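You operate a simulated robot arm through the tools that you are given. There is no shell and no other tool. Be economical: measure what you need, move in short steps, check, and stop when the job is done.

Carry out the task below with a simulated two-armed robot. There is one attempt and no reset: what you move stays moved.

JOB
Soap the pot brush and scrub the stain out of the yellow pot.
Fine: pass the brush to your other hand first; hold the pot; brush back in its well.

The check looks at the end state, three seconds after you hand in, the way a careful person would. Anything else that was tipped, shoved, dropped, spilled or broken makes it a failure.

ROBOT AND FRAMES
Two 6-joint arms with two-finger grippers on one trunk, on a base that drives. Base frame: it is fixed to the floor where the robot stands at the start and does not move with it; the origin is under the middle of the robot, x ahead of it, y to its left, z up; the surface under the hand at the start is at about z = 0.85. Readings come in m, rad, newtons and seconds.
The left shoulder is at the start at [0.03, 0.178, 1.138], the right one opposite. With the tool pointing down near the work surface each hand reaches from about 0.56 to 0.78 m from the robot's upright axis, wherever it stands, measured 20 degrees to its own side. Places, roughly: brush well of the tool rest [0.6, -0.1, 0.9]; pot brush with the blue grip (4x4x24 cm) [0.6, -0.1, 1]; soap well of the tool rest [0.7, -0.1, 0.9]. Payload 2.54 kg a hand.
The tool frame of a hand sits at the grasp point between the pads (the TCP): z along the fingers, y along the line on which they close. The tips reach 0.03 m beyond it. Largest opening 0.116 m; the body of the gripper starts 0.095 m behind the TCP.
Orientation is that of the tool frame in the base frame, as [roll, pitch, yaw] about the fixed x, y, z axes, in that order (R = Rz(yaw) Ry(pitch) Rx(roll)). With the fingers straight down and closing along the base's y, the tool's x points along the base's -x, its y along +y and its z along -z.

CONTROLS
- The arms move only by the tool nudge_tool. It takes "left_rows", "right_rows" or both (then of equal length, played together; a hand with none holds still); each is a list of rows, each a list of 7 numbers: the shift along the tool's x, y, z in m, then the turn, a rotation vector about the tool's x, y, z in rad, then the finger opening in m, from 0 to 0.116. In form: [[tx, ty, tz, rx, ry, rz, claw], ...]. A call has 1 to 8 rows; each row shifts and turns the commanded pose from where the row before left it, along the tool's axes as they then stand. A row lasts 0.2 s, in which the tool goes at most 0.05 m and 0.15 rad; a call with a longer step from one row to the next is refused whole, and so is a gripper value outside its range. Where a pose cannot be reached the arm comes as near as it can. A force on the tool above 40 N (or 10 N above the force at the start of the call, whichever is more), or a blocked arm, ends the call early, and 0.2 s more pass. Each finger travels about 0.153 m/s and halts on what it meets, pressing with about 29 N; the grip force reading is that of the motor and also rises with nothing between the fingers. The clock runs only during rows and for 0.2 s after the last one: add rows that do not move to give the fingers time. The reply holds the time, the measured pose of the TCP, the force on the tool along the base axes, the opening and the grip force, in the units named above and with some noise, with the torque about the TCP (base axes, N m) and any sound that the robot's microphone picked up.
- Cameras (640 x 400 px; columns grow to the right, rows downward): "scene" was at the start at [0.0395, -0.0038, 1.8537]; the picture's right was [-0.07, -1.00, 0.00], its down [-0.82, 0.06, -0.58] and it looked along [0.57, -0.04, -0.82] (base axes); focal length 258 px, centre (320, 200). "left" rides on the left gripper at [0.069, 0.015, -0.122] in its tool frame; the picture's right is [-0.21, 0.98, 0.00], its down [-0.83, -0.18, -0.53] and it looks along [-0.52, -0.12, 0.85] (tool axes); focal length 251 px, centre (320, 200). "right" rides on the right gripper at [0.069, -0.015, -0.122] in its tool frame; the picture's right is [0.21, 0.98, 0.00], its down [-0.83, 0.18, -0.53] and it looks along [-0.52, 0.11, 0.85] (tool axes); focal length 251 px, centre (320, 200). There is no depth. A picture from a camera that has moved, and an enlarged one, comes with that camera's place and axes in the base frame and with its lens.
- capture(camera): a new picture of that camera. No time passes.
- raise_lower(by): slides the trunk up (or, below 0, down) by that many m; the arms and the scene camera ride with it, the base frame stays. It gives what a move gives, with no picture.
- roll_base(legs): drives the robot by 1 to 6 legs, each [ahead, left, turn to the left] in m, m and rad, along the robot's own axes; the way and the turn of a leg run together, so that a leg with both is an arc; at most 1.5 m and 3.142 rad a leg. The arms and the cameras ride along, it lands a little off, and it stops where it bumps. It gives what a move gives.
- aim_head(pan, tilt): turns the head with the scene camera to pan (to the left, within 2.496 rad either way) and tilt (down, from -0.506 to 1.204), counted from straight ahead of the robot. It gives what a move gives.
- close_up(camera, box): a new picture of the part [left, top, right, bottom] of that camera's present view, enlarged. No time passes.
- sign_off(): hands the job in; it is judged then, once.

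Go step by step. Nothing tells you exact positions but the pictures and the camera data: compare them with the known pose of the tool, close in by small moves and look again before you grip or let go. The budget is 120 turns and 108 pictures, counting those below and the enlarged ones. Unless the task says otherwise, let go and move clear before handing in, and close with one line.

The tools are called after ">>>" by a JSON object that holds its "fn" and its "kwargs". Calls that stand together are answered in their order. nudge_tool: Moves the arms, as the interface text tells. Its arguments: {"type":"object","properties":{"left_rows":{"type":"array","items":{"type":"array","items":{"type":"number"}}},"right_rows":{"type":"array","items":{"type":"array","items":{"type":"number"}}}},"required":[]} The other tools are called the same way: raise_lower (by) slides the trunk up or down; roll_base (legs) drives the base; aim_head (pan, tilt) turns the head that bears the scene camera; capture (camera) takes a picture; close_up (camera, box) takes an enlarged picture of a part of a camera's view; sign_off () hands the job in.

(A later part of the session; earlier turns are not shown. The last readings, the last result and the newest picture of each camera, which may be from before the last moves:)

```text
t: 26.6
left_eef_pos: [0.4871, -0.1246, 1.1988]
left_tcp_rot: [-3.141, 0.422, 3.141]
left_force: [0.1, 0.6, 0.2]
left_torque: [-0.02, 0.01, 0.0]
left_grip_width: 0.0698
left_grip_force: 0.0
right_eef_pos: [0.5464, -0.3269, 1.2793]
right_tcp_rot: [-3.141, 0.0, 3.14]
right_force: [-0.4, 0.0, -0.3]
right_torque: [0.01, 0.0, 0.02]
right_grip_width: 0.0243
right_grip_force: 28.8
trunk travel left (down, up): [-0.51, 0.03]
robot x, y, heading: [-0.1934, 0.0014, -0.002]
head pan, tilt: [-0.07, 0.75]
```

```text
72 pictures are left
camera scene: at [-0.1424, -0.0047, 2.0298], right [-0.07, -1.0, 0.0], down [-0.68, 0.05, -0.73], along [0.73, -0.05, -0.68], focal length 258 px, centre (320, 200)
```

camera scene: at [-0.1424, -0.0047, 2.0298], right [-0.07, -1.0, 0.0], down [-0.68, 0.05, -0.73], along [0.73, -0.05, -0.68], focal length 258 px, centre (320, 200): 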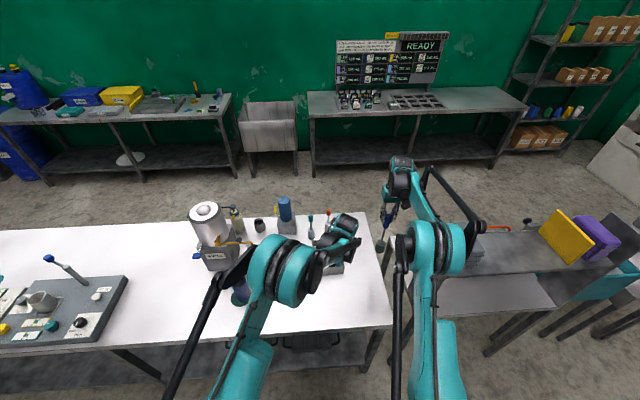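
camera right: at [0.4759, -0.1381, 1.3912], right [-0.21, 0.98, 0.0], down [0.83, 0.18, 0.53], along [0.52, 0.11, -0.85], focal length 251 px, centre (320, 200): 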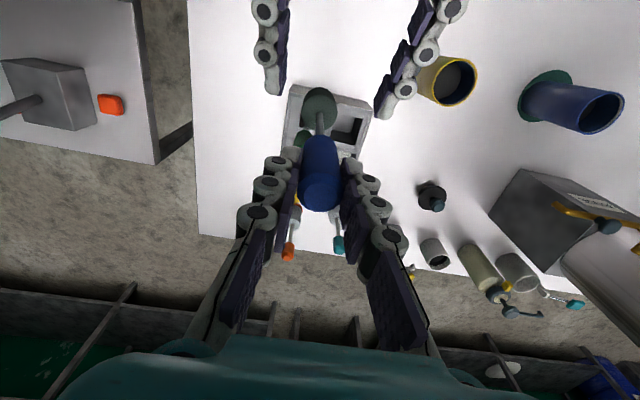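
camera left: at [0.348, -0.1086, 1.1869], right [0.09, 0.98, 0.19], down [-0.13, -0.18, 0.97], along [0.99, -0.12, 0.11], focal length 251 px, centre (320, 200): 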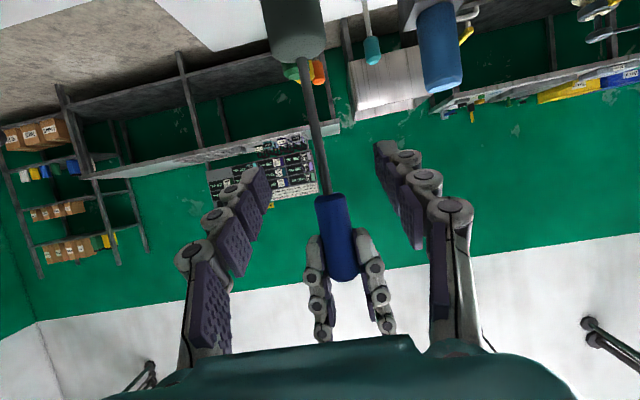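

Now I take the left hand over to its own side, high above the pots.

>>> {"fn": "nudge_tool", "kwargs": {"left_rows": [[-0.0041, 0.042, -0.0091, 0, 0, 0, 0.07], [-0.0041, 0.042, -0.0091, 0, 0, 0, 0.07], [-0.0041, 0.042, -0.0091, 0, 0, 0, 0.07], [-0.0041, 0.042, -0.0091, 0, 0, 0, 0.07], [-0.0041, 0.042, -0.0091, 0, 0, 0, 0.07], [-0.0041, 0.042, -0.0091, 0, 0, 0, 0.07], [0.03, 0.02, 0, 0, 0, 0, 0.08]]}}

>>> {"fn": "capture", "kwargs": {"camera": "left"}}

>>> {"fn": "capture", "kwargs": {"camera": "scene"}}

>>> {"fn": "capture", "kwargs": {"camera": "right"}}

```text
t: 28.2
left_eef_pos: [0.46, 0.147, 1.2437]
left_tcp_rot: [3.141, 0.424, 3.141]
left_force: [0.3, -0.2, 0.4]
left_torque: [-0.01, -0.01, -0.04]
left_grip_width: 0.0799
left_grip_force: 0.0
right_eef_pos: [0.5466, -0.3261, 1.2804]
right_tcp_rot: [-3.141, -0.001, 3.14]
right_force: [-0.5, -0.4, -0.5]
right_torque: [0.01, -0.02, 0.04]
right_grip_width: 0.0246
right_grip_force: 28.9
trunk travel left (down, up): [-0.51, 0.03]
robot x, y, heading: [-0.1935, -0.0011, 0.0]
head pan, tilt: [-0.07, 0.75]
```

```text
71 pictures are left
camera left: at [0.3482, 0.1625, 1.3261], right [0.2, 0.98, 0.09], down [0.53, -0.18, 0.83], along [0.82, -0.12, -0.56], focal length 251 px, centre (320, 200)
```

left: 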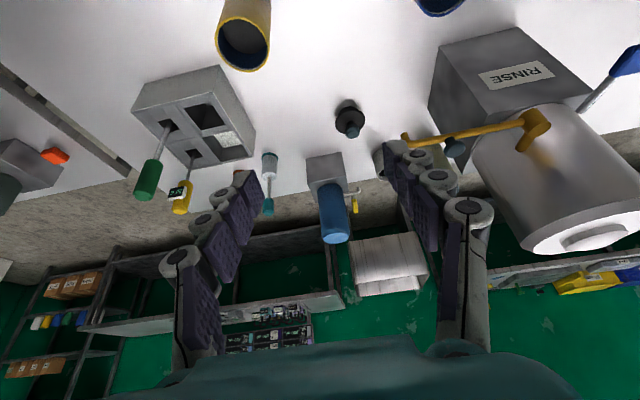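

```text
70 pictures are left
camera scene: at [-0.1434, -0.0041, 2.0299], right [-0.07, -1.0, 0.0], down [-0.68, 0.05, -0.73], along [0.73, -0.05, -0.68], focal length 258 px, centre (320, 200)
```

scene: 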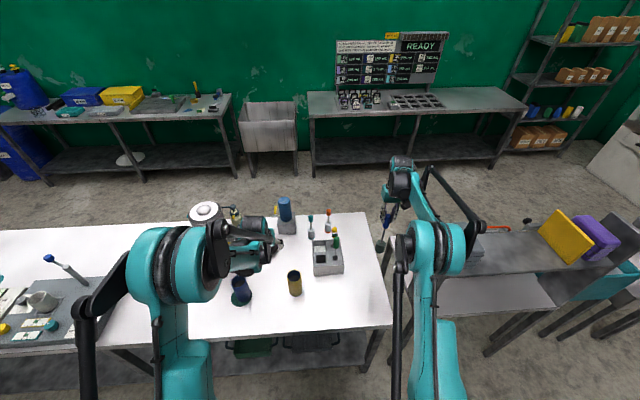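

```text
69 pictures are left
camera right: at [0.4765, -0.3409, 1.4014], right [-0.21, 0.98, 0.0], down [0.83, 0.18, 0.53], along [0.52, 0.11, -0.85], focal length 251 px, centre (320, 200)
```

right: 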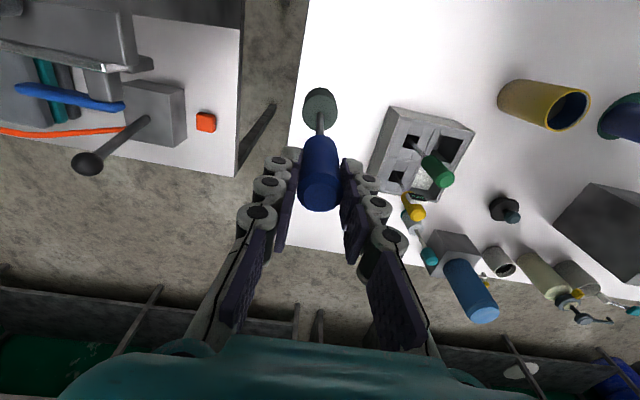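

Clear view now. I enlarge the tool rest to locate the soap and brush wells, and the pot.

>>> {"fn": "close_up", "kwargs": {"camera": "scene", "box": [280, 220, 360, 300]}}

>>> {"fn": "close_up", "kwargs": {"camera": "right", "box": [360, 90, 480, 210]}}

>>> {"fn": "close_up", "kwargs": {"camera": "left", "box": [120, 50, 270, 180]}}

```text
5.00 times, centred on (320, 260) of scene
camera zoom: at [-0.1434, -0.0041, 2.0299], right [-0.07, -1.0, 0.0], down [-0.68, 0.05, -0.73], along [0.73, -0.05, -0.68], focal length 1293 px, centre (320, -100)
```

zoom: 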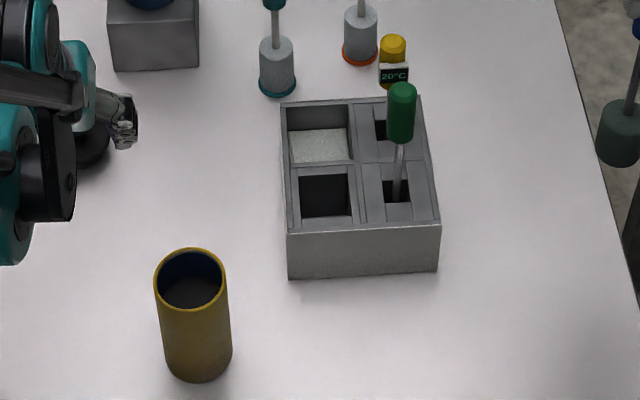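

```text
3.33 times, centred on (420, 150) of right
camera zoom: at [0.4765, -0.3409, 1.4014], right [-0.21, 0.98, 0.0], down [0.83, 0.18, 0.53], along [0.52, 0.11, -0.85], focal length 838 px, centre (-13, 367)
```

zoom: 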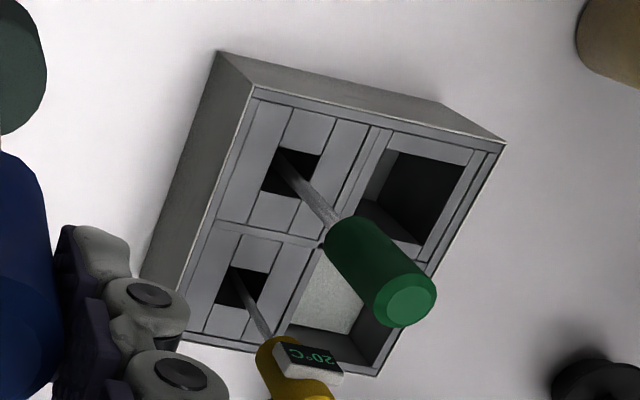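

```text
3.08 times, centred on (195, 115) of left
camera zoom: at [0.3482, 0.1625, 1.3261], right [0.2, 0.98, 0.09], down [0.53, -0.18, 0.83], along [0.82, -0.12, -0.56], focal length 774 px, centre (705, 462)
```

zoom: 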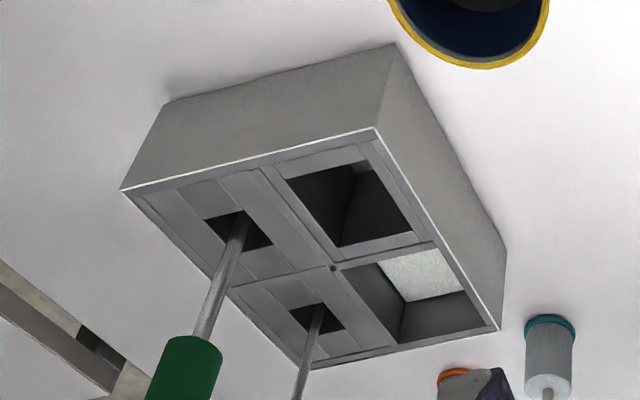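

Rest top z≈0.935; soap well centre ≈(0.676, -0.058) with the soap surface near z≈0.893; brush well ≈(0.600, -0.061). I measure the held brush's bottom.

>>> {"fn": "close_up", "kwargs": {"camera": "scene", "box": [360, 190, 420, 260]}}

```text
5.71 times, centred on (390, 225) of scene
camera zoom: at [-0.1434, -0.0041, 2.0299], right [-0.07, -1.0, 0.0], down [-0.68, 0.05, -0.73], along [0.73, -0.05, -0.68], focal length 1477 px, centre (-80, 57)
```

zoom: 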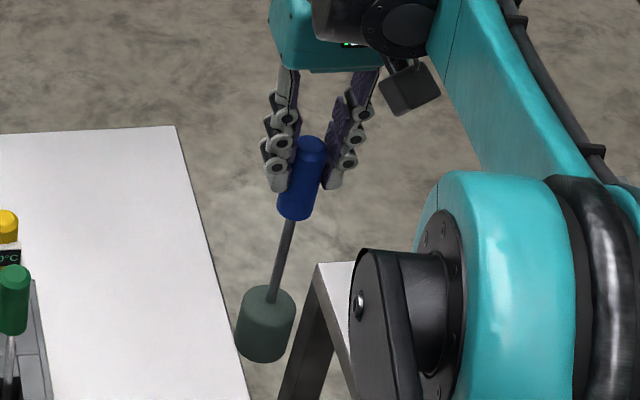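

Brush bottom is ≈0.235 m below the right TCP. I raise the left hand a bit and drive 0.15 m forward so the right hand reaches the soap.

>>> {"fn": "nudge_tool", "kwargs": {"left_rows": [[-0.0164, 0, -0.0365, 0, 0, 0, 0.08], [-0.0164, 0, -0.0365, 0, 0, 0, 0.08]]}}

>>> {"fn": "roll_base", "kwargs": {"legs": [[0.15, 0, 0]]}}

```text
t: 28.8
left_eef_pos: [0.4558, 0.1483, 1.3254]
left_tcp_rot: [3.141, 0.425, 3.139]
left_force: [0.3, 0.7, 0.1]
left_torque: [-0.01, -0.02, -0.01]
left_grip_width: 0.0801
left_grip_force: 0.0
right_eef_pos: [0.5452, -0.3269, 1.2806]
right_tcp_rot: [3.141, 0.003, 3.141]
right_force: [-0.3, -0.8, -0.6]
right_torque: [0.0, -0.03, 0.02]
right_grip_width: 0.0247
right_grip_force: 28.6
trunk travel left (down, up): [-0.51, 0.03]
robot x, y, heading: [-0.1906, -0.0017, -0.002]
head pan, tilt: [-0.07, 0.75]
```

```text
t: 30.2
left_eef_pos: [0.608, 0.1504, 1.3248]
left_tcp_rot: [-3.141, 0.426, 3.141]
left_force: [0.2, -0.3, -0.3]
left_torque: [-0.06, 0.0, 0.01]
left_grip_width: 0.0799
left_grip_force: 0.0
right_eef_pos: [0.6987, -0.3257, 1.2807]
right_tcp_rot: [-3.141, 0.002, 3.14]
right_force: [-0.7, 0.3, 0.1]
right_torque: [0.0, 0.0, -0.01]
right_grip_width: 0.0245
right_grip_force: 28.6
trunk travel left (down, up): [-0.51, 0.03]
robot x, y, heading: [-0.0367, 0.0005, 0.0]
head pan, tilt: [-0.07, 0.75]
```

I raise the brush over the tool tops and carry it to above the soap well.

>>> {"fn": "nudge_tool", "kwargs": {"right_rows": [[0, 0, -0.04, 0, 0, 0, 0.015], [0, 0, -0.035, 0, 0, 0, 0.015], [0.0037, 0.0447, 0, 0, 0, 0, 0.015], [0.0037, 0.0447, 0, 0, 0, 0, 0.015], [0.0037, 0.0447, 0, 0, 0, 0, 0.015], [0.0037, 0.0447, 0, 0, 0, 0, 0.015], [0.0037, 0.0447, 0, 0, 0, 0, 0.015], [0.0037, 0.0447, 0, 0, 0, 0, 0.015]]}}

>>> {"fn": "capture", "kwargs": {"camera": "right"}}

>>> {"fn": "capture", "kwargs": {"camera": "scene"}}

```text
t: 32.0
left_eef_pos: [0.612, 0.1498, 1.3236]
left_tcp_rot: [-3.14, 0.424, 3.142]
left_force: [-1.0, 0.1, -0.3]
left_torque: [-0.03, 0.0, -0.03]
left_grip_width: 0.0799
left_grip_force: 0.0
right_eef_pos: [0.6789, -0.0539, 1.3557]
right_tcp_rot: [-3.139, 0.0, 3.141]
right_force: [-0.6, -0.7, -1.0]
right_torque: [-0.03, 0.0, -0.01]
right_grip_width: 0.025
right_grip_force: 29.1
trunk travel left (down, up): [-0.51, 0.03]
robot x, y, heading: [-0.0395, -0.0021, -0.0]
head pan, tilt: [-0.07, 0.75]
```

```text
64 pictures are left
camera right: at [0.6094, -0.0682, 1.4774], right [-0.21, 0.98, 0.0], down [0.83, 0.18, 0.53], along [0.52, 0.11, -0.85], focal length 251 px, centre (320, 200)
```

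right: 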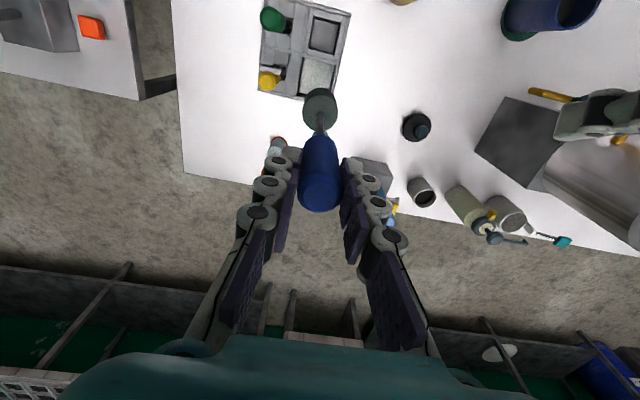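

```text
63 pictures are left
camera scene: at [0.0115, -0.0019, 2.0298], right [-0.07, -1.0, 0.0], down [-0.68, 0.05, -0.73], along [0.73, -0.05, -0.68], focal length 258 px, centre (320, 200)
```

scene: 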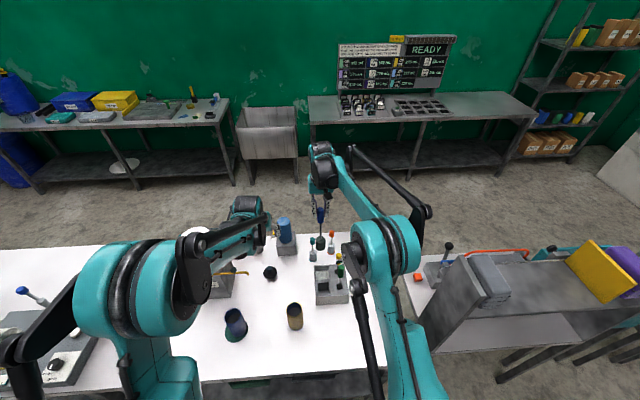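

The head is over the soap well. I lower to just above the rest and check alignment.

>>> {"fn": "nudge_tool", "kwargs": {"right_rows": [[0, -0.005, 0.045, 0, 0, 0, 0.015], [0, 0, 0.045, 0, 0, 0, 0.015], [0, 0, 0.045, 0, 0, 0, 0.015], [0, 0, 0.025, 0, 0, 0, 0.015], [0, 0, 0, 0, 0, 0, 0.015]]}}

>>> {"fn": "close_up", "kwargs": {"camera": "right", "box": [220, 20, 420, 180]}}

>>> {"fn": "close_up", "kwargs": {"camera": "scene", "box": [280, 220, 370, 310]}}

```text
t: 33.2
left_eef_pos: [0.6105, 0.1492, 1.3241]
left_tcp_rot: [-3.141, 0.424, -3.141]
left_force: [0.1, 1.0, 0.7]
left_torque: [0.02, 0.03, -0.02]
left_grip_width: 0.08
left_grip_force: 0.1
right_eef_pos: [0.6774, -0.0607, 1.1945]
right_tcp_rot: [-3.141, 0.001, -3.14]
right_force: [0.2, -0.1, -0.8]
right_torque: [0.02, -0.01, 0.04]
right_grip_width: 0.0246
right_grip_force: 29.1
trunk travel left (down, up): [-0.51, 0.03]
robot x, y, heading: [-0.0407, -0.0009, -0.0]
head pan, tilt: [-0.07, 0.75]
```

```text
2.50 times, centred on (320, 100) of right
camera zoom: at [0.6073, -0.0759, 1.3157], right [-0.21, 0.98, 0.0], down [0.83, 0.18, 0.53], along [0.52, 0.11, -0.85], focal length 629 px, centre (320, 450)
```

zoom: 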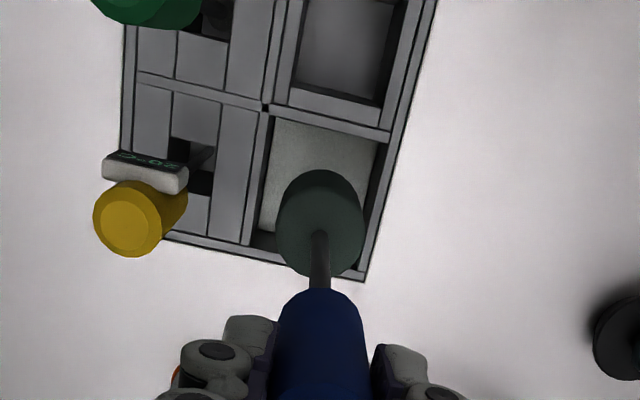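

```text
4.44 times, centred on (325, 265) of scene
camera zoom: at [0.011, -0.0043, 2.0299], right [-0.07, -1.0, 0.0], down [-0.68, 0.05, -0.73], along [0.73, -0.05, -0.68], focal length 1149 px, centre (298, -89)
```

zoom: 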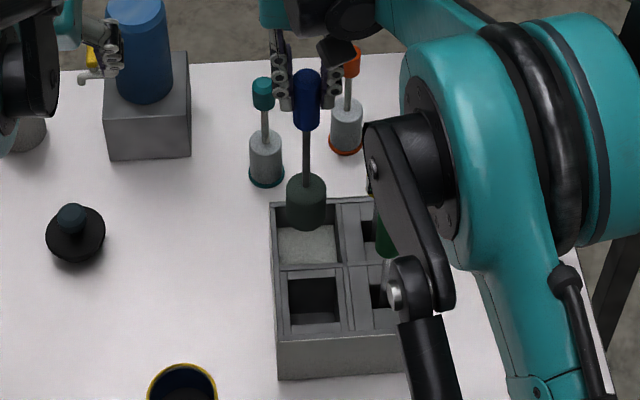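

Head is centred over the soap well (≈0.673, -0.062). I lower into it gently.

>>> {"fn": "nudge_tool", "kwargs": {"right_rows": [[0, 0, 0.02, 0, 0, 0, 0.015], [0, 0, 0.02, 0, 0, 0, 0.015], [0, 0, 0.01, 0, 0, 0, 0.015], [0, 0, 0.005, 0, 0, 0, 0.015], [0, 0, 0.005, 0, 0, 0, 0.015]]}}

```text
t: 34.4
left_eef_pos: [0.6093, 0.1496, 1.3239]
left_tcp_rot: [3.141, 0.424, 3.141]
left_force: [0.1, -0.9, 1.0]
left_torque: [-0.03, 0.0, 0.03]
left_grip_width: 0.08
left_grip_force: 0.0
right_eef_pos: [0.6768, -0.0622, 1.1346]
right_tcp_rot: [3.141, -0.001, 3.141]
right_force: [-0.2, 1.0, -0.8]
right_torque: [-0.02, -0.01, 0.02]
right_grip_width: 0.0245
right_grip_force: 28.4
trunk travel left (down, up): [-0.51, 0.03]
robot x, y, heading: [-0.0353, -0.0023, -0.002]
head pan, tilt: [-0.07, 0.75]
```

>>> {"fn": "nudge_tool", "kwargs": {"right_rows": [[0, 0, 0.003, 0, 0, 0, 0.015], [0, 0, 0.003, 0, 0, 0, 0.015], [0, 0, 0.003, 0, 0, 0, 0.015]]}}

>>> {"fn": "close_up", "kwargs": {"camera": "right", "box": [220, 20, 420, 180]}}

```text
t: 35.2
left_eef_pos: [0.6111, 0.1507, 1.3253]
left_tcp_rot: [3.14, 0.424, 3.142]
left_force: [-0.4, 0.1, 0.0]
left_torque: [-0.03, -0.02, -0.01]
left_grip_width: 0.0799
left_grip_force: 0.0
right_eef_pos: [0.6776, -0.0628, 1.1253]
right_tcp_rot: [-3.141, -0.001, 3.139]
right_force: [-0.5, 0.5, -1.1]
right_torque: [0.0, 0.04, -0.02]
right_grip_width: 0.0246
right_grip_force: 28.7
trunk travel left (down, up): [-0.51, 0.03]
robot x, y, heading: [-0.041, 0.0018, 0.001]
head pan, tilt: [-0.07, 0.75]
```

```text
2.50 times, centred on (320, 100) of right
camera zoom: at [0.6088, -0.0784, 1.2462], right [-0.21, 0.98, 0.0], down [0.83, 0.18, 0.53], along [0.52, 0.11, -0.85], focal length 629 px, centre (320, 450)
```

zoom: 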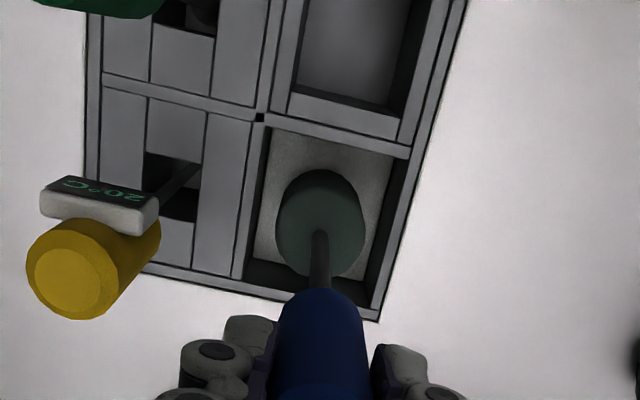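

No contact yet; continue in small steps.

>>> {"fn": "nudge_tool", "kwargs": {"right_rows": [[0, 0, 0.004, 0, 0, 0, 0.015], [0, 0, 0.004, 0, 0, 0, 0.015], [0, 0, 0.004, 0, 0, 0, 0.015]]}}

>>> {"fn": "nudge_tool", "kwargs": {"right_rows": [[0, 0, 0.003, 0, 0, 0, 0.015], [0, 0, 0.003, 0, 0, 0, 0.015]]}}

```text
t: 36.0
left_eef_pos: [0.611, 0.1496, 1.3248]
left_tcp_rot: [-3.141, 0.423, -3.142]
left_force: [-0.1, 0.2, 0.0]
left_torque: [-0.02, 0.02, -0.03]
left_grip_width: 0.0797
left_grip_force: 0.1
right_eef_pos: [0.6772, -0.0638, 1.1139]
right_tcp_rot: [3.141, 0.001, 3.141]
right_force: [-0.8, -0.1, -1.1]
right_torque: [-0.04, -0.03, 0.03]
right_grip_width: 0.0245
right_grip_force: 28.7
trunk travel left (down, up): [-0.51, 0.03]
robot x, y, heading: [-0.0385, 0.0007, 0.002]
head pan, tilt: [-0.07, 0.75]
```

```text
t: 36.6
left_eef_pos: [0.6108, 0.1499, 1.3246]
left_tcp_rot: [-3.14, 0.423, -3.141]
left_force: [0.3, 0.3, 0.1]
left_torque: [-0.02, 0.01, 0.04]
left_grip_width: 0.0796
left_grip_force: 0.1
right_eef_pos: [0.6782, -0.0633, 1.1086]
right_tcp_rot: [3.14, 0.0, -3.14]
right_force: [1.4, 0.0, -1.2]
right_torque: [0.01, 0.02, 0.0]
right_grip_width: 0.0247
right_grip_force: 28.6
trunk travel left (down, up): [-0.51, 0.03]
robot x, y, heading: [-0.0377, -0.0019, 0.001]
head pan, tilt: [-0.07, 0.75]
```

>>> {"fn": "nudge_tool", "kwargs": {"right_rows": [[0, 0, 0.003, 0, 0, 0, 0.015], [0, 0, 0.003, 0, 0, 0, 0.015], [0, 0, 0.003, 0, 0, 0, 0.015]]}}

>>> {"fn": "close_up", "kwargs": {"camera": "right", "box": [220, 20, 420, 180]}}

>>> {"fn": "close_up", "kwargs": {"camera": "scene", "box": [290, 220, 350, 300]}}

```text
t: 37.4
left_eef_pos: [0.6112, 0.1496, 1.3245]
left_tcp_rot: [-3.141, 0.424, 3.14]
left_force: [-0.3, 0.5, -0.1]
left_torque: [0.0, -0.01, -0.02]
left_grip_width: 0.0798
left_grip_force: 0.1
right_eef_pos: [0.6783, -0.0624, 1.0989]
right_tcp_rot: [-3.141, -0.001, 3.141]
right_force: [0.1, 0.5, -1.4]
right_torque: [0.01, 0.04, 0.0]
right_grip_width: 0.0245
right_grip_force: 29.1
trunk travel left (down, up): [-0.51, 0.03]
robot x, y, heading: [-0.0383, -0.0013, -0.0]
head pan, tilt: [-0.07, 0.75]
```

```text
2.50 times, centred on (320, 100) of right
camera zoom: at [0.6086, -0.0777, 1.2199], right [-0.21, 0.98, 0.0], down [0.83, 0.18, 0.53], along [0.52, 0.11, -0.85], focal length 629 px, centre (320, 450)
```

zoom: 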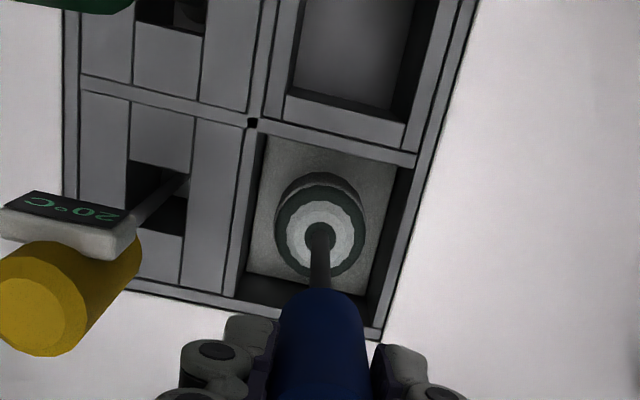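

```text
5.00 times, centred on (320, 260) of scene
camera zoom: at [0.0114, -0.0046, 2.0298], right [-0.07, -1.0, 0.0], down [-0.68, 0.05, -0.73], along [0.73, -0.05, -0.68], focal length 1293 px, centre (320, -100)
```

zoom: 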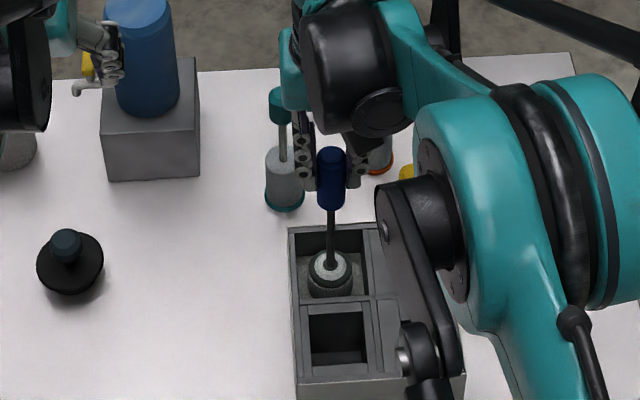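

The head now shows a white suds ring – it's soaped. I lift out, then back the robot up to reach the pot with the left hand.

>>> {"fn": "nudge_tool", "kwargs": {"right_rows": [[0, 0, 0, 0, 0, 0, 0.015], [0, 0, -0.03, 0, 0, 0, 0.015], [0, 0, -0.04, 0, 0, 0, 0.015], [0, 0, -0.045, 0, 0, 0, 0.015], [0, 0, -0.045, 0, 0, 0, 0.015], [0, 0, -0.045, 0, 0, 0, 0.015], [0, 0, -0.035, 0, 0, 0, 0.015]]}}

>>> {"fn": "roll_base", "kwargs": {"legs": [[-0.115, 0, 0]]}}

>>> {"fn": "capture", "kwargs": {"camera": "right"}}

>>> {"fn": "capture", "kwargs": {"camera": "scene"}}

```text
t: 39.0
left_eef_pos: [0.61, 0.1505, 1.3246]
left_tcp_rot: [-3.14, 0.424, 3.141]
left_force: [-0.5, 0.6, -0.4]
left_torque: [0.0, -0.04, 0.01]
left_grip_width: 0.08
left_grip_force: 0.0
right_eef_pos: [0.6795, -0.0612, 1.34]
right_tcp_rot: [3.141, 0.001, -3.141]
right_force: [0.2, 0.8, 0.0]
right_torque: [-0.03, 0.0, 0.01]
right_grip_width: 0.0248
right_grip_force: 28.8
trunk travel left (down, up): [-0.51, 0.03]
robot x, y, heading: [-0.0377, -0.0032, -0.005]
head pan, tilt: [-0.07, 0.75]
```

```text
t: 40.3
left_eef_pos: [0.4962, 0.1493, 1.3237]
left_tcp_rot: [-3.141, 0.425, -3.141]
left_force: [-0.1, 0.1, 1.4]
left_torque: [-0.01, 0.01, 0.02]
left_grip_width: 0.0801
left_grip_force: 0.1
right_eef_pos: [0.5635, -0.0606, 1.3385]
right_tcp_rot: [-3.141, 0.0, 3.14]
right_force: [0.5, 0.3, -0.9]
right_torque: [0.01, 0.01, 0.01]
right_grip_width: 0.0248
right_grip_force: 28.9
trunk travel left (down, up): [-0.51, 0.03]
robot x, y, heading: [-0.1594, 0.0041, 0.001]
head pan, tilt: [-0.07, 0.75]
```

```text
57 pictures are left
camera right: at [0.4947, -0.0763, 1.4605], right [-0.21, 0.98, 0.0], down [0.83, 0.18, 0.53], along [0.52, 0.11, -0.85], focal length 251 px, centre (320, 200)
```

right: 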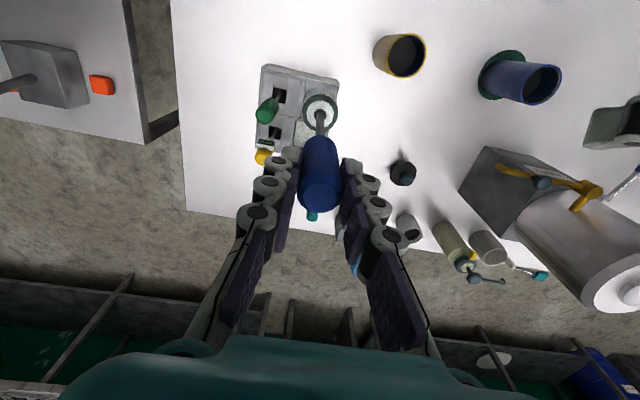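

```text
56 pictures are left
camera scene: at [-0.1043, -0.0046, 2.0298], right [-0.07, -1.0, 0.0], down [-0.68, 0.05, -0.73], along [0.73, -0.05, -0.68], focal length 258 px, centre (320, 200)
```

scene: 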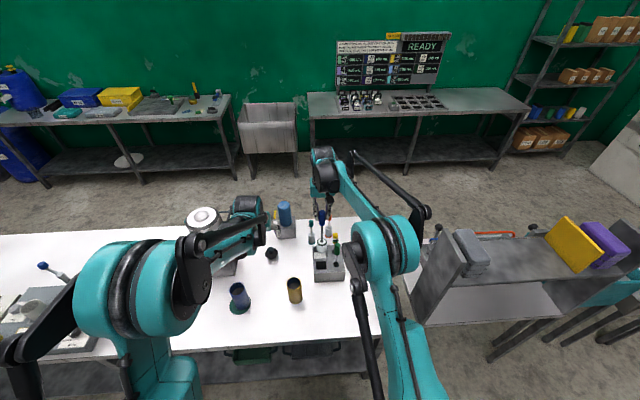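

Robot at x≈-0.16. I move the brush hand aside to the right, and tilt the left hand to 40° below horizontal, fingers wide.

>>> {"fn": "nudge_tool", "kwargs": {"left_rows": [[0, 0, 0, 0, -0.15, 0, 0.1], [0, 0, 0, 0, -0.15, 0, 0.112], [0, 0, 0, 0, -0.15, 0, 0.112], [0, 0, 0, 0, 0, 0, 0.112]], "right_rows": [[0.02, 0, 0, 0, 0, 0, 0.015], [0, -0.045, 0, 0, 0, 0, 0.015], [0, -0.045, 0, 0, 0, 0, 0.015], [0, -0.045, 0, 0, 0, 0, 0.015]]}}

>>> {"fn": "nudge_tool", "kwargs": {"left_rows": [[0.019, -0.02, 0.016, 0, 0, 0, 0.112], [0.019, -0.02, 0.016, 0, 0, 0, 0.112], [0.023, -0.02, 0.0193, 0, 0, 0, 0.112], [0.023, -0.019, 0.0193, 0, 0, 0, 0.112], [0.023, 0, 0.0193, 0, 0, 0, 0.112], [0.023, 0, 0.0193, 0, 0, 0, 0.112], [0, 0, 0, 0, 0, 0, 0.112]]}}

>>> {"fn": "capture", "kwargs": {"camera": "left"}}

>>> {"fn": "capture", "kwargs": {"camera": "scene"}}

```text
t: 41.3
left_eef_pos: [0.4941, 0.1484, 1.3251]
left_tcp_rot: [3.139, 0.874, 3.139]
left_force: [0.3, -0.6, 0.2]
left_torque: [0.0, -0.03, 0.0]
left_grip_width: 0.1122
left_grip_force: 0.0
right_eef_pos: [0.546, -0.1964, 1.3367]
right_tcp_rot: [3.139, 0.001, 3.14]
right_force: [-0.6, -1.0, -0.9]
right_torque: [0.02, 0.01, 0.01]
right_grip_width: 0.0245
right_grip_force: 28.5
trunk travel left (down, up): [-0.51, 0.03]
robot x, y, heading: [-0.1583, -0.0007, -0.002]
head pan, tilt: [-0.07, 0.75]
```

```text
t: 42.9
left_eef_pos: [0.5229, 0.0595, 1.1734]
left_tcp_rot: [3.14, 0.873, 3.14]
left_force: [-0.1, -0.7, 0.7]
left_torque: [-0.02, 0.01, -0.01]
left_grip_width: 0.1121
left_grip_force: 0.1
left hand out of reach, approached as far as the arm can: row 5, 6
right_eef_pos: [0.5447, -0.1945, 1.3363]
right_tcp_rot: [3.141, 0.001, 3.14]
right_force: [-0.1, -0.1, -0.5]
right_torque: [0.0, 0.01, 0.01]
right_grip_width: 0.0245
right_grip_force: 28.6
trunk travel left (down, up): [-0.51, 0.03]
robot x, y, heading: [-0.1552, 0.0011, -0.001]
head pan, tilt: [-0.07, 0.75]
```

```text
55 pictures are left
camera left: at [0.385, 0.0752, 1.1988], right [0.14, 0.98, 0.17], down [0.12, -0.18, 0.98], along [0.98, -0.11, -0.14], focal length 251 px, centre (320, 200)
```

left: 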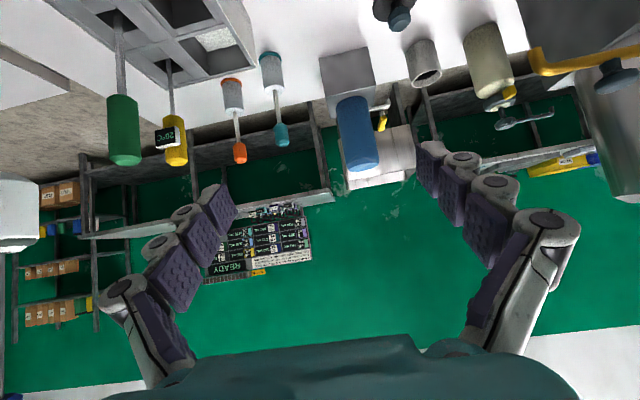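

```text
54 pictures are left
camera scene: at [-0.1062, -0.0051, 2.0299], right [-0.07, -1.0, 0.0], down [-0.68, 0.05, -0.73], along [0.73, -0.05, -0.68], focal length 258 px, centre (320, 200)
```

scene: 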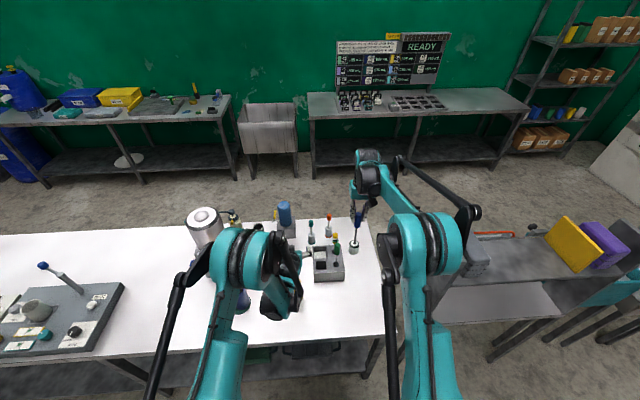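

The wrist is closest to the shoulder at this height; farther down is better. I descend at x≈0.52, straddling above the pot.

>>> {"fn": "nudge_tool", "kwargs": {"left_rows": [[0.023, 0.002, 0.0193, 0, 0, 0, 0.112], [0.023, 0.002, 0.0193, 0, 0, 0, 0.112], [0.023, 0.002, 0.0193, 0, 0, 0, 0.112], [0.023, 0.002, 0.0193, 0, 0, 0, 0.112], [0, 0.002, 0, 0, 0, 0, 0.112]]}}

>>> {"fn": "capture", "kwargs": {"camera": "left"}}

>>> {"fn": "capture", "kwargs": {"camera": "right"}}

```text
t: 44.1
left_eef_pos: [0.5668, 0.0636, 1.0725]
left_tcp_rot: [3.139, 0.873, 3.141]
left_force: [-0.7, -0.3, 0.5]
left_torque: [-0.01, 0.0, 0.02]
left_grip_width: 0.1121
left_grip_force: 0.1
left hand out of reach, approached as far as the arm can: row 1, 2, 3, 4
right_eef_pos: [0.5449, -0.1952, 1.3371]
right_tcp_rot: [3.14, -0.001, 3.14]
right_force: [-0.6, 0.3, 0.2]
right_torque: [0.02, -0.04, -0.02]
right_grip_width: 0.0247
right_grip_force: 29.0
trunk travel left (down, up): [-0.51, 0.03]
robot x, y, heading: [-0.1537, 0.0006, 0.001]
head pan, tilt: [-0.07, 0.75]
```

```text
53 pictures are left
camera left: at [0.4295, 0.0784, 1.0983], right [0.14, 0.98, 0.17], down [0.12, -0.18, 0.98], along [0.98, -0.11, -0.14], focal length 251 px, centre (320, 200)
```

left: 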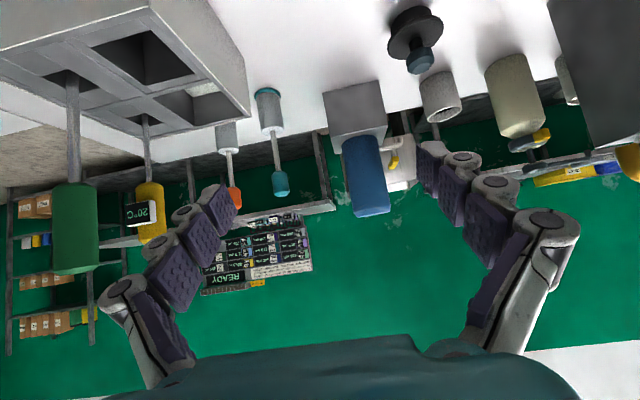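

```text
52 pictures are left
camera right: at [0.4754, -0.2099, 1.4587], right [-0.21, 0.98, 0.0], down [0.83, 0.18, 0.53], along [0.52, 0.11, -0.85], focal length 251 px, centre (320, 200)
```

right: 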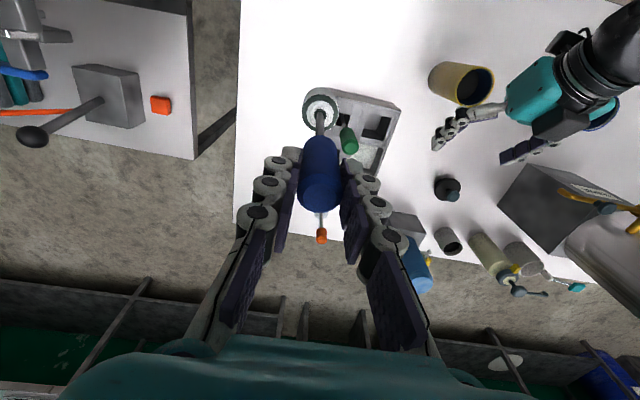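

The limit is the wrist bend, so I use a steeper tilt (≈58° down) and a lower trunk. First I raise both hands and tilt the left.

>>> {"fn": "nudge_tool", "kwargs": {"left_rows": [[-0.023, 0, -0.0193, 0, 0, 0, 0.112], [-0.023, 0, -0.0193, 0, 0, 0, 0.112], [-0.023, 0, -0.0193, 0, 0, 0, 0.112], [0, 0, 0, 0, 0.108, 0, 0.112], [0, 0, 0, 0, 0.108, 0, 0.112], [0, 0, 0, 0, 0.108, 0, 0.112]], "right_rows": [[0, -0.02, -0.02, 0, 0, 0, 0.015], [0, -0.02, -0.02, 0, 0, 0, 0.015], [0, -0.02, -0.02, 0, 0, 0, 0.015], [0, -0.02, 0, 0, 0, 0, 0.015], [0, 0, 0, 0, 0, 0, 0.015], [0, 0, 0, 0, 0, 0, 0.015]]}}

```text
t: 45.5
left_eef_pos: [0.5648, 0.0628, 1.1627]
left_tcp_rot: [-3.14, 0.548, 3.139]
left_force: [-0.2, 1.0, -0.3]
left_torque: [0.01, 0.01, 0.02]
left_grip_width: 0.1121
left_grip_force: 0.0
right_eef_pos: [0.5456, -0.2761, 1.3976]
right_tcp_rot: [-3.141, 0.001, 3.139]
right_force: [0.2, 0.1, -0.3]
right_torque: [0.01, 0.02, 0.02]
right_grip_width: 0.0247
right_grip_force: 29.2
trunk travel left (down, up): [-0.51, 0.03]
robot x, y, heading: [-0.1526, 0.0009, 0.002]
head pan, tilt: [-0.07, 0.75]
```

>>> {"fn": "nudge_tool", "kwargs": {"left_rows": [[0.0187, 0.0025, -0.0193, 0, 0, 0, 0.112], [0.0187, 0.0025, -0.0193, 0, 0, 0, 0.112], [0.0187, 0.0025, -0.0193, 0, 0, 0, 0.112], [0, 0, 0, 0, 0, 0, 0.112]]}}

>>> {"fn": "raise_lower", "kwargs": {"by": -0.12}}

>>> {"fn": "capture", "kwargs": {"camera": "left"}}

>>> {"fn": "capture", "kwargs": {"camera": "scene"}}

```text
t: 46.5
left_eef_pos: [0.4876, 0.0725, 1.1821]
left_tcp_rot: [-3.14, 0.551, -3.141]
left_force: [0.2, 0.1, 0.6]
left_torque: [0.04, 0.0, 0.01]
left_grip_width: 0.1122
left_grip_force: 0.0
right_eef_pos: [0.5448, -0.2754, 1.3974]
right_tcp_rot: [3.141, 0.001, 3.14]
right_force: [-0.3, 0.2, -0.4]
right_torque: [0.0, 0.03, 0.01]
right_grip_width: 0.0246
right_grip_force: 28.5
trunk travel left (down, up): [-0.51, 0.03]
robot x, y, heading: [-0.1556, 0.0023, -0.003]
head pan, tilt: [-0.07, 0.75]
```

```text
t: 48.0
left_eef_pos: [0.4871, 0.0706, 1.0626]
left_tcp_rot: [3.141, 0.549, -3.141]
left_force: [0.0, -0.3, -0.2]
left_torque: [0.0, 0.0, 0.0]
left_grip_width: 0.112
left_grip_force: 0.0
right_eef_pos: [0.5451, -0.2755, 1.2786]
right_tcp_rot: [3.141, 0.001, 3.14]
right_force: [-0.6, 0.1, 0.3]
right_torque: [0.02, 0.02, 0.01]
right_grip_width: 0.0247
right_grip_force: 29.1
trunk travel left (down, up): [-0.39, 0.15]
robot x, y, heading: [-0.1566, 0.0014, -0.003]
head pan, tilt: [-0.07, 0.75]
```

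```text
51 pictures are left
camera left: at [0.3652, 0.0864, 1.1295], right [0.18, 0.98, 0.11], down [0.43, -0.18, 0.89], along [0.89, -0.11, -0.45], focal length 251 px, centre (320, 200)
```

left: 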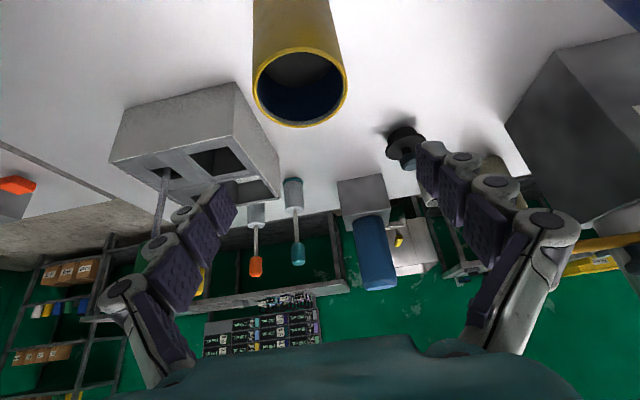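

```text
50 pictures are left
camera scene: at [-0.1057, -0.0047, 1.91], right [-0.07, -1.0, 0.0], down [-0.68, 0.05, -0.73], along [0.73, -0.05, -0.68], focal length 258 px, centre (320, 200)
```

scene: 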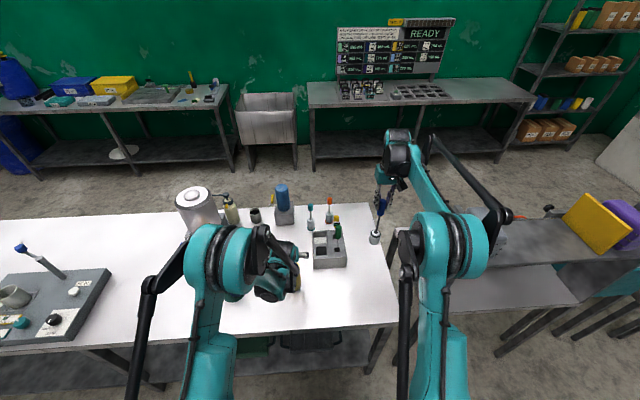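

Rim centre from this camera: ≈(0.490, 0.067). I descend vertically with the fingers straddling the pot.

>>> {"fn": "nudge_tool", "kwargs": {"left_rows": [[0.0156, -0.003, 0.0256, 0, 0, 0, 0.114], [0.0156, 0, 0.0256, 0, 0, 0, 0.114], [0, 0, 0, 0, 0, 0, 0.114]]}}

>>> {"fn": "capture", "kwargs": {"camera": "left"}}

>>> {"fn": "capture", "kwargs": {"camera": "right"}}

```text
t: 48.8
left_eef_pos: [0.4867, 0.066, 1.0013]
left_tcp_rot: [-3.141, 0.549, 3.141]
left_force: [-0.5, -0.2, 0.8]
left_torque: [-0.01, 0.02, 0.03]
left_grip_width: 0.1137
left_grip_force: 0.0
right_eef_pos: [0.5463, -0.2771, 1.2785]
right_tcp_rot: [-3.141, 0.001, 3.14]
right_force: [0.6, 0.6, -1.0]
right_torque: [-0.01, -0.01, 0.02]
right_grip_width: 0.0245
right_grip_force: 29.2
trunk travel left (down, up): [-0.39, 0.15]
robot x, y, heading: [-0.158, -0.001, -0.004]
head pan, tilt: [-0.07, 0.75]
```

```text
49 pictures are left
camera left: at [0.3634, 0.0823, 1.0695], right [0.18, 0.98, 0.11], down [0.42, -0.18, 0.89], along [0.89, -0.11, -0.45], focal length 251 px, centre (320, 200)
```

left: 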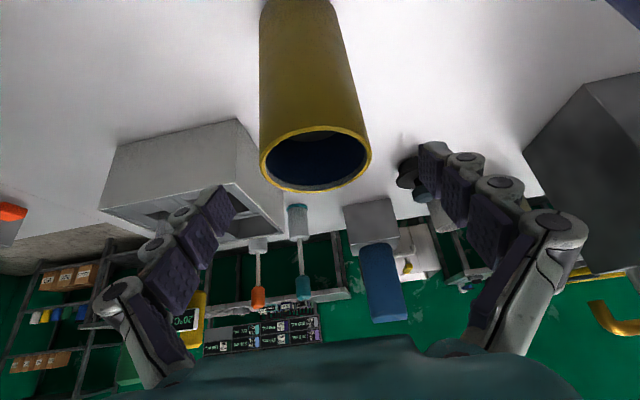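

```text
48 pictures are left
camera right: at [0.4754, -0.2907, 1.3999], right [-0.21, 0.98, 0.0], down [0.83, 0.18, 0.53], along [0.52, 0.11, -0.85], focal length 251 px, centre (320, 200)
```

right: 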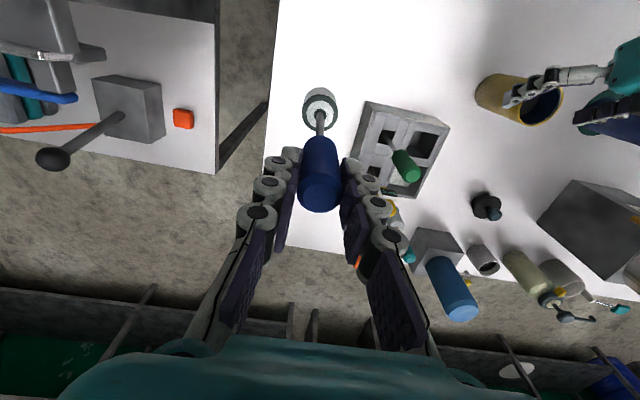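

Well centred. Down the rest of the way to z≈0.916.

>>> {"fn": "nudge_tool", "kwargs": {"left_rows": [[0.0148, 0, 0.0242, 0, 0, 0, 0.114], [0.0148, 0, 0.0242, 0, 0, 0, 0.114], [0.0148, 0, 0.0242, 0, 0, 0, 0.114], [0, 0, 0, 0, 0, 0, 0.114]]}}

>>> {"fn": "capture", "kwargs": {"camera": "left"}}

>>> {"fn": "close_up", "kwargs": {"camera": "right", "box": [440, 40, 640, 165]}}

```text
t: 49.8
left_eef_pos: [0.501, 0.0623, 0.9233]
left_tcp_rot: [-3.141, 0.548, -3.141]
left_force: [-0.1, 0.1, 0.0]
left_torque: [0.01, -0.02, 0.0]
left_grip_width: 0.1141
left_grip_force: 0.0
left hand out of reach, approached as far as the arm can: row 2, 3
right_eef_pos: [0.5445, -0.2758, 1.2786]
right_tcp_rot: [-3.141, 0.0, 3.139]
right_force: [0.1, -0.1, -0.7]
right_torque: [0.01, 0.0, 0.03]
right_grip_width: 0.0244
right_grip_force: 28.9
trunk travel left (down, up): [-0.39, 0.15]
robot x, y, heading: [-0.1569, -0.004, -0.002]
head pan, tilt: [-0.07, 0.75]
```

```text
47 pictures are left
camera left: at [0.378, 0.077, 0.9915], right [0.18, 0.98, 0.11], down [0.43, -0.18, 0.89], along [0.89, -0.11, -0.45], focal length 251 px, centre (320, 200)
```

left: 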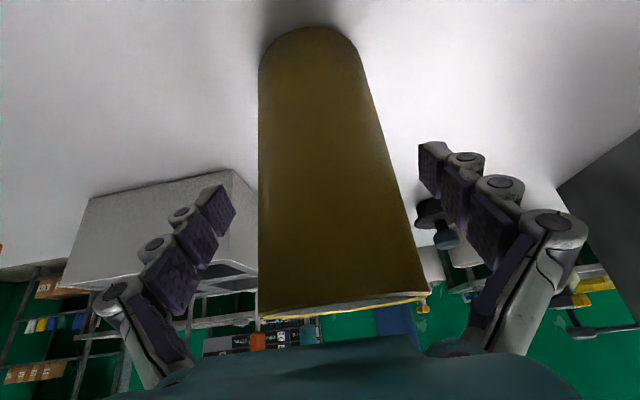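

```text
3.20 times, centred on (540, 102) of right
camera zoom: at [0.4753, -0.2906, 1.3999], right [-0.21, 0.98, 0.0], down [0.83, 0.18, 0.53], along [0.52, 0.11, -0.85], focal length 805 px, centre (-384, 512)
```

zoom: 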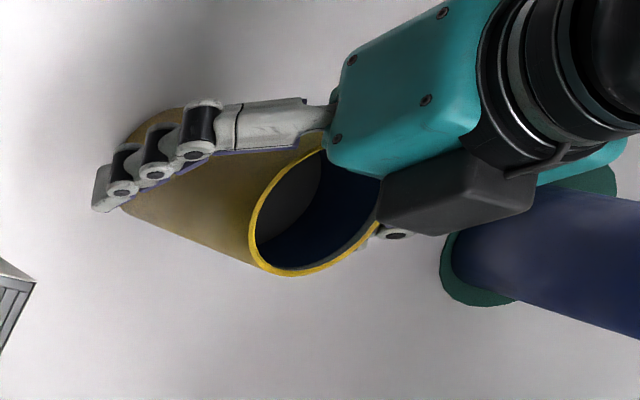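

It slid forward at the reach limit, leaving the palm close over the rim. I raise the left, lower the trunk another 6 cm, and set back ~2.5 cm.

>>> {"fn": "nudge_tool", "kwargs": {"left_rows": [[-0.0156, 0.001, -0.0256, 0, 0, 0, 0.114], [-0.0156, 0.001, -0.0256, 0, 0, 0, 0.114], [0, 0.001, 0, 0, 0, 0, 0.114]]}}

>>> {"fn": "raise_lower", "kwargs": {"by": -0.07}}

>>> {"fn": "nudge_tool", "kwargs": {"left_rows": [[0.0128, 0.001, -0.0078, 0, 0, 0, 0.114], [0.0128, 0.001, -0.0078, 0, 0, 0, 0.114], [0, 0, 0, 0, 0, 0, 0.114]]}}

```text
t: 50.6
left_eef_pos: [0.5002, 0.0678, 0.982]
left_tcp_rot: [-3.141, 0.549, 3.14]
left_force: [-0.3, -0.3, -1.0]
left_torque: [0.01, 0.05, -0.01]
left_grip_width: 0.1138
left_grip_force: 0.0
right_eef_pos: [0.5455, -0.276, 1.2774]
right_tcp_rot: [-3.14, 0.0, 3.141]
right_force: [0.0, -0.1, -0.5]
right_torque: [0.0, -0.02, 0.0]
right_grip_width: 0.0245
right_grip_force: 28.9
trunk travel left (down, up): [-0.39, 0.15]
robot x, y, heading: [-0.1586, -0.0011, -0.003]
head pan, tilt: [-0.07, 0.75]
```

```text
t: 51.6
left_eef_pos: [0.5008, 0.066, 0.9108]
left_tcp_rot: [-3.14, 0.55, 3.141]
left_force: [0.0, 0.1, 0.4]
left_torque: [0.02, 0.02, 0.01]
left_grip_width: 0.114
left_grip_force: 0.0
right_eef_pos: [0.5448, -0.2769, 1.2089]
right_tcp_rot: [3.141, 0.0, 3.14]
right_force: [0.4, 0.3, -1.2]
right_torque: [-0.03, 0.03, 0.0]
right_grip_width: 0.0247
right_grip_force: 28.9
trunk travel left (down, up): [-0.32, 0.22]
robot x, y, heading: [-0.152, 0.0016, -0.004]
head pan, tilt: [-0.07, 0.75]
```

```text
t: 52.4
left_eef_pos: [0.4745, 0.0675, 0.9137]
left_tcp_rot: [-3.139, 0.548, 3.139]
left_force: [0.9, -0.7, 0.3]
left_torque: [-0.01, 0.0, 0.01]
left_grip_width: 0.114
left_grip_force: 0.2
left hand out of reach, approached as far as the arm can: row 2
right_eef_pos: [0.5452, -0.2757, 1.2096]
right_tcp_rot: [3.141, 0.001, 3.14]
right_force: [-0.4, 0.5, -0.4]
right_torque: [0.01, 0.01, 0.01]
right_grip_width: 0.0247
right_grip_force: 29.5
trunk travel left (down, up): [-0.32, 0.22]
robot x, y, heading: [-0.1603, -0.003, 0.001]
head pan, tilt: [-0.07, 0.75]
```

>>> {"fn": "capture", "kwargs": {"camera": "left"}}

>>> {"fn": "close_up", "kwargs": {"camera": "right", "box": [440, 40, 640, 165]}}

```text
45 pictures are left
camera left: at [0.3529, 0.0817, 0.9821], right [0.18, 0.98, 0.11], down [0.43, -0.18, 0.89], along [0.89, -0.11, -0.45], focal length 251 px, centre (320, 200)
```

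left: 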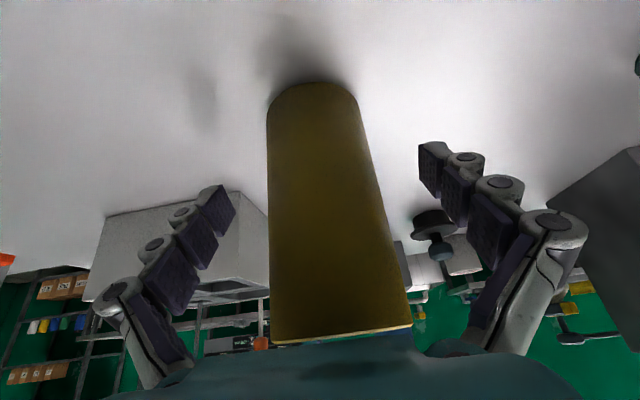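

```text
3.20 times, centred on (540, 102) of right
camera zoom: at [0.4761, -0.2905, 1.3294], right [-0.21, 0.98, 0.0], down [0.83, 0.18, 0.53], along [0.52, 0.11, -0.85], focal length 805 px, centre (-384, 512)
```

zoom: 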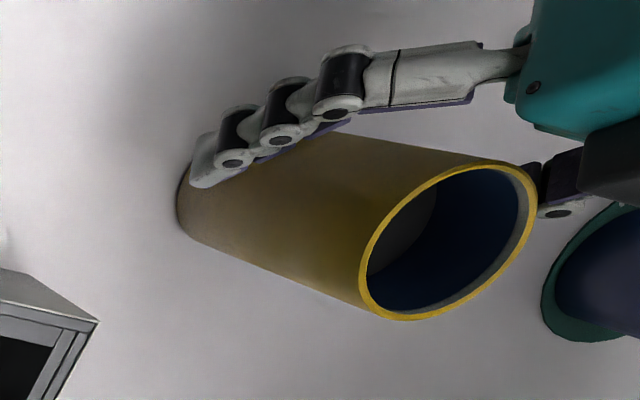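

The mouth is free now and the pot is centred. I close the left hand on it, gently stepping the opening.

>>> {"fn": "nudge_tool", "kwargs": {"left_rows": [[0, 0, 0, 0, 0, 0, 0.1], [0, 0, 0, 0, 0, 0, 0.085], [0, 0, 0, 0, 0, 0, 0.078], [0, 0, 0, 0, 0, 0, 0.072], [0, 0, 0, 0, 0, 0, 0.066], [0, 0, 0, 0, 0, 0, 0.062], [0, 0, 0, 0, 0, 0, 0.062]]}}

>>> {"fn": "capture", "kwargs": {"camera": "left"}}

>>> {"fn": "capture", "kwargs": {"camera": "right"}}

>>> {"fn": "close_up", "kwargs": {"camera": "right", "box": [440, 40, 640, 165]}}

```text
t: 54.0
left_eef_pos: [0.4752, 0.0666, 0.914]
left_tcp_rot: [3.141, 0.546, -3.141]
left_force: [1.0, 0.3, 0.3]
left_torque: [0.03, 0.04, 0.0]
left_grip_width: 0.0621
left_grip_force: 0.0
right_eef_pos: [0.5454, -0.2755, 1.2082]
right_tcp_rot: [-3.141, -0.001, 3.141]
right_force: [0.1, -0.1, -0.1]
right_torque: [0.02, 0.01, 0.0]
right_grip_width: 0.0246
right_grip_force: 29.4
trunk travel left (down, up): [-0.32, 0.22]
robot x, y, heading: [-0.1576, -0.0008, -0.008]
head pan, tilt: [-0.07, 0.75]
```

```text
43 pictures are left
camera left: at [0.3528, 0.0818, 0.9822], right [0.18, 0.98, 0.11], down [0.43, -0.18, 0.89], along [0.89, -0.11, -0.45], focal length 251 px, centre (320, 200)
```

left: 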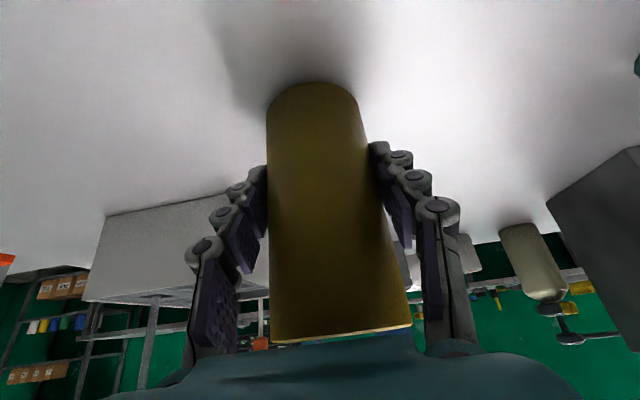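

```text
42 pictures are left
camera right: at [0.4759, -0.2905, 1.3296], right [-0.21, 0.98, 0.0], down [0.83, 0.18, 0.53], along [0.52, 0.11, -0.85], focal length 251 px, centre (320, 200)
```

right: 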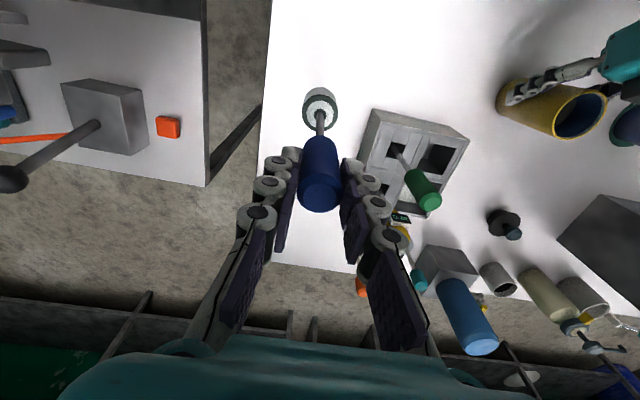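

```text
3.20 times, centred on (540, 102) of right
camera zoom: at [0.4759, -0.2905, 1.3296], right [-0.21, 0.98, 0.0], down [0.83, 0.18, 0.53], along [0.52, 0.11, -0.85], focal length 805 px, centre (-384, 512)
```

zoom: 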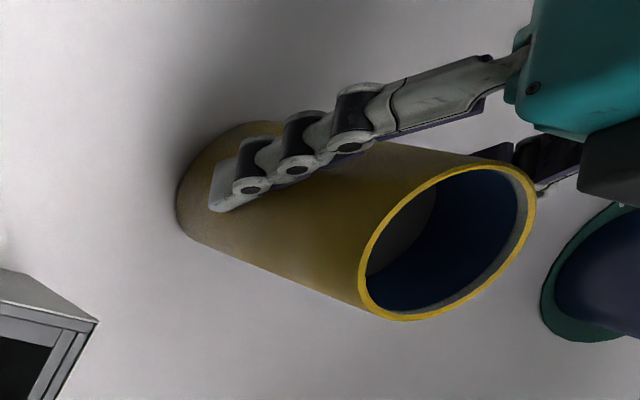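

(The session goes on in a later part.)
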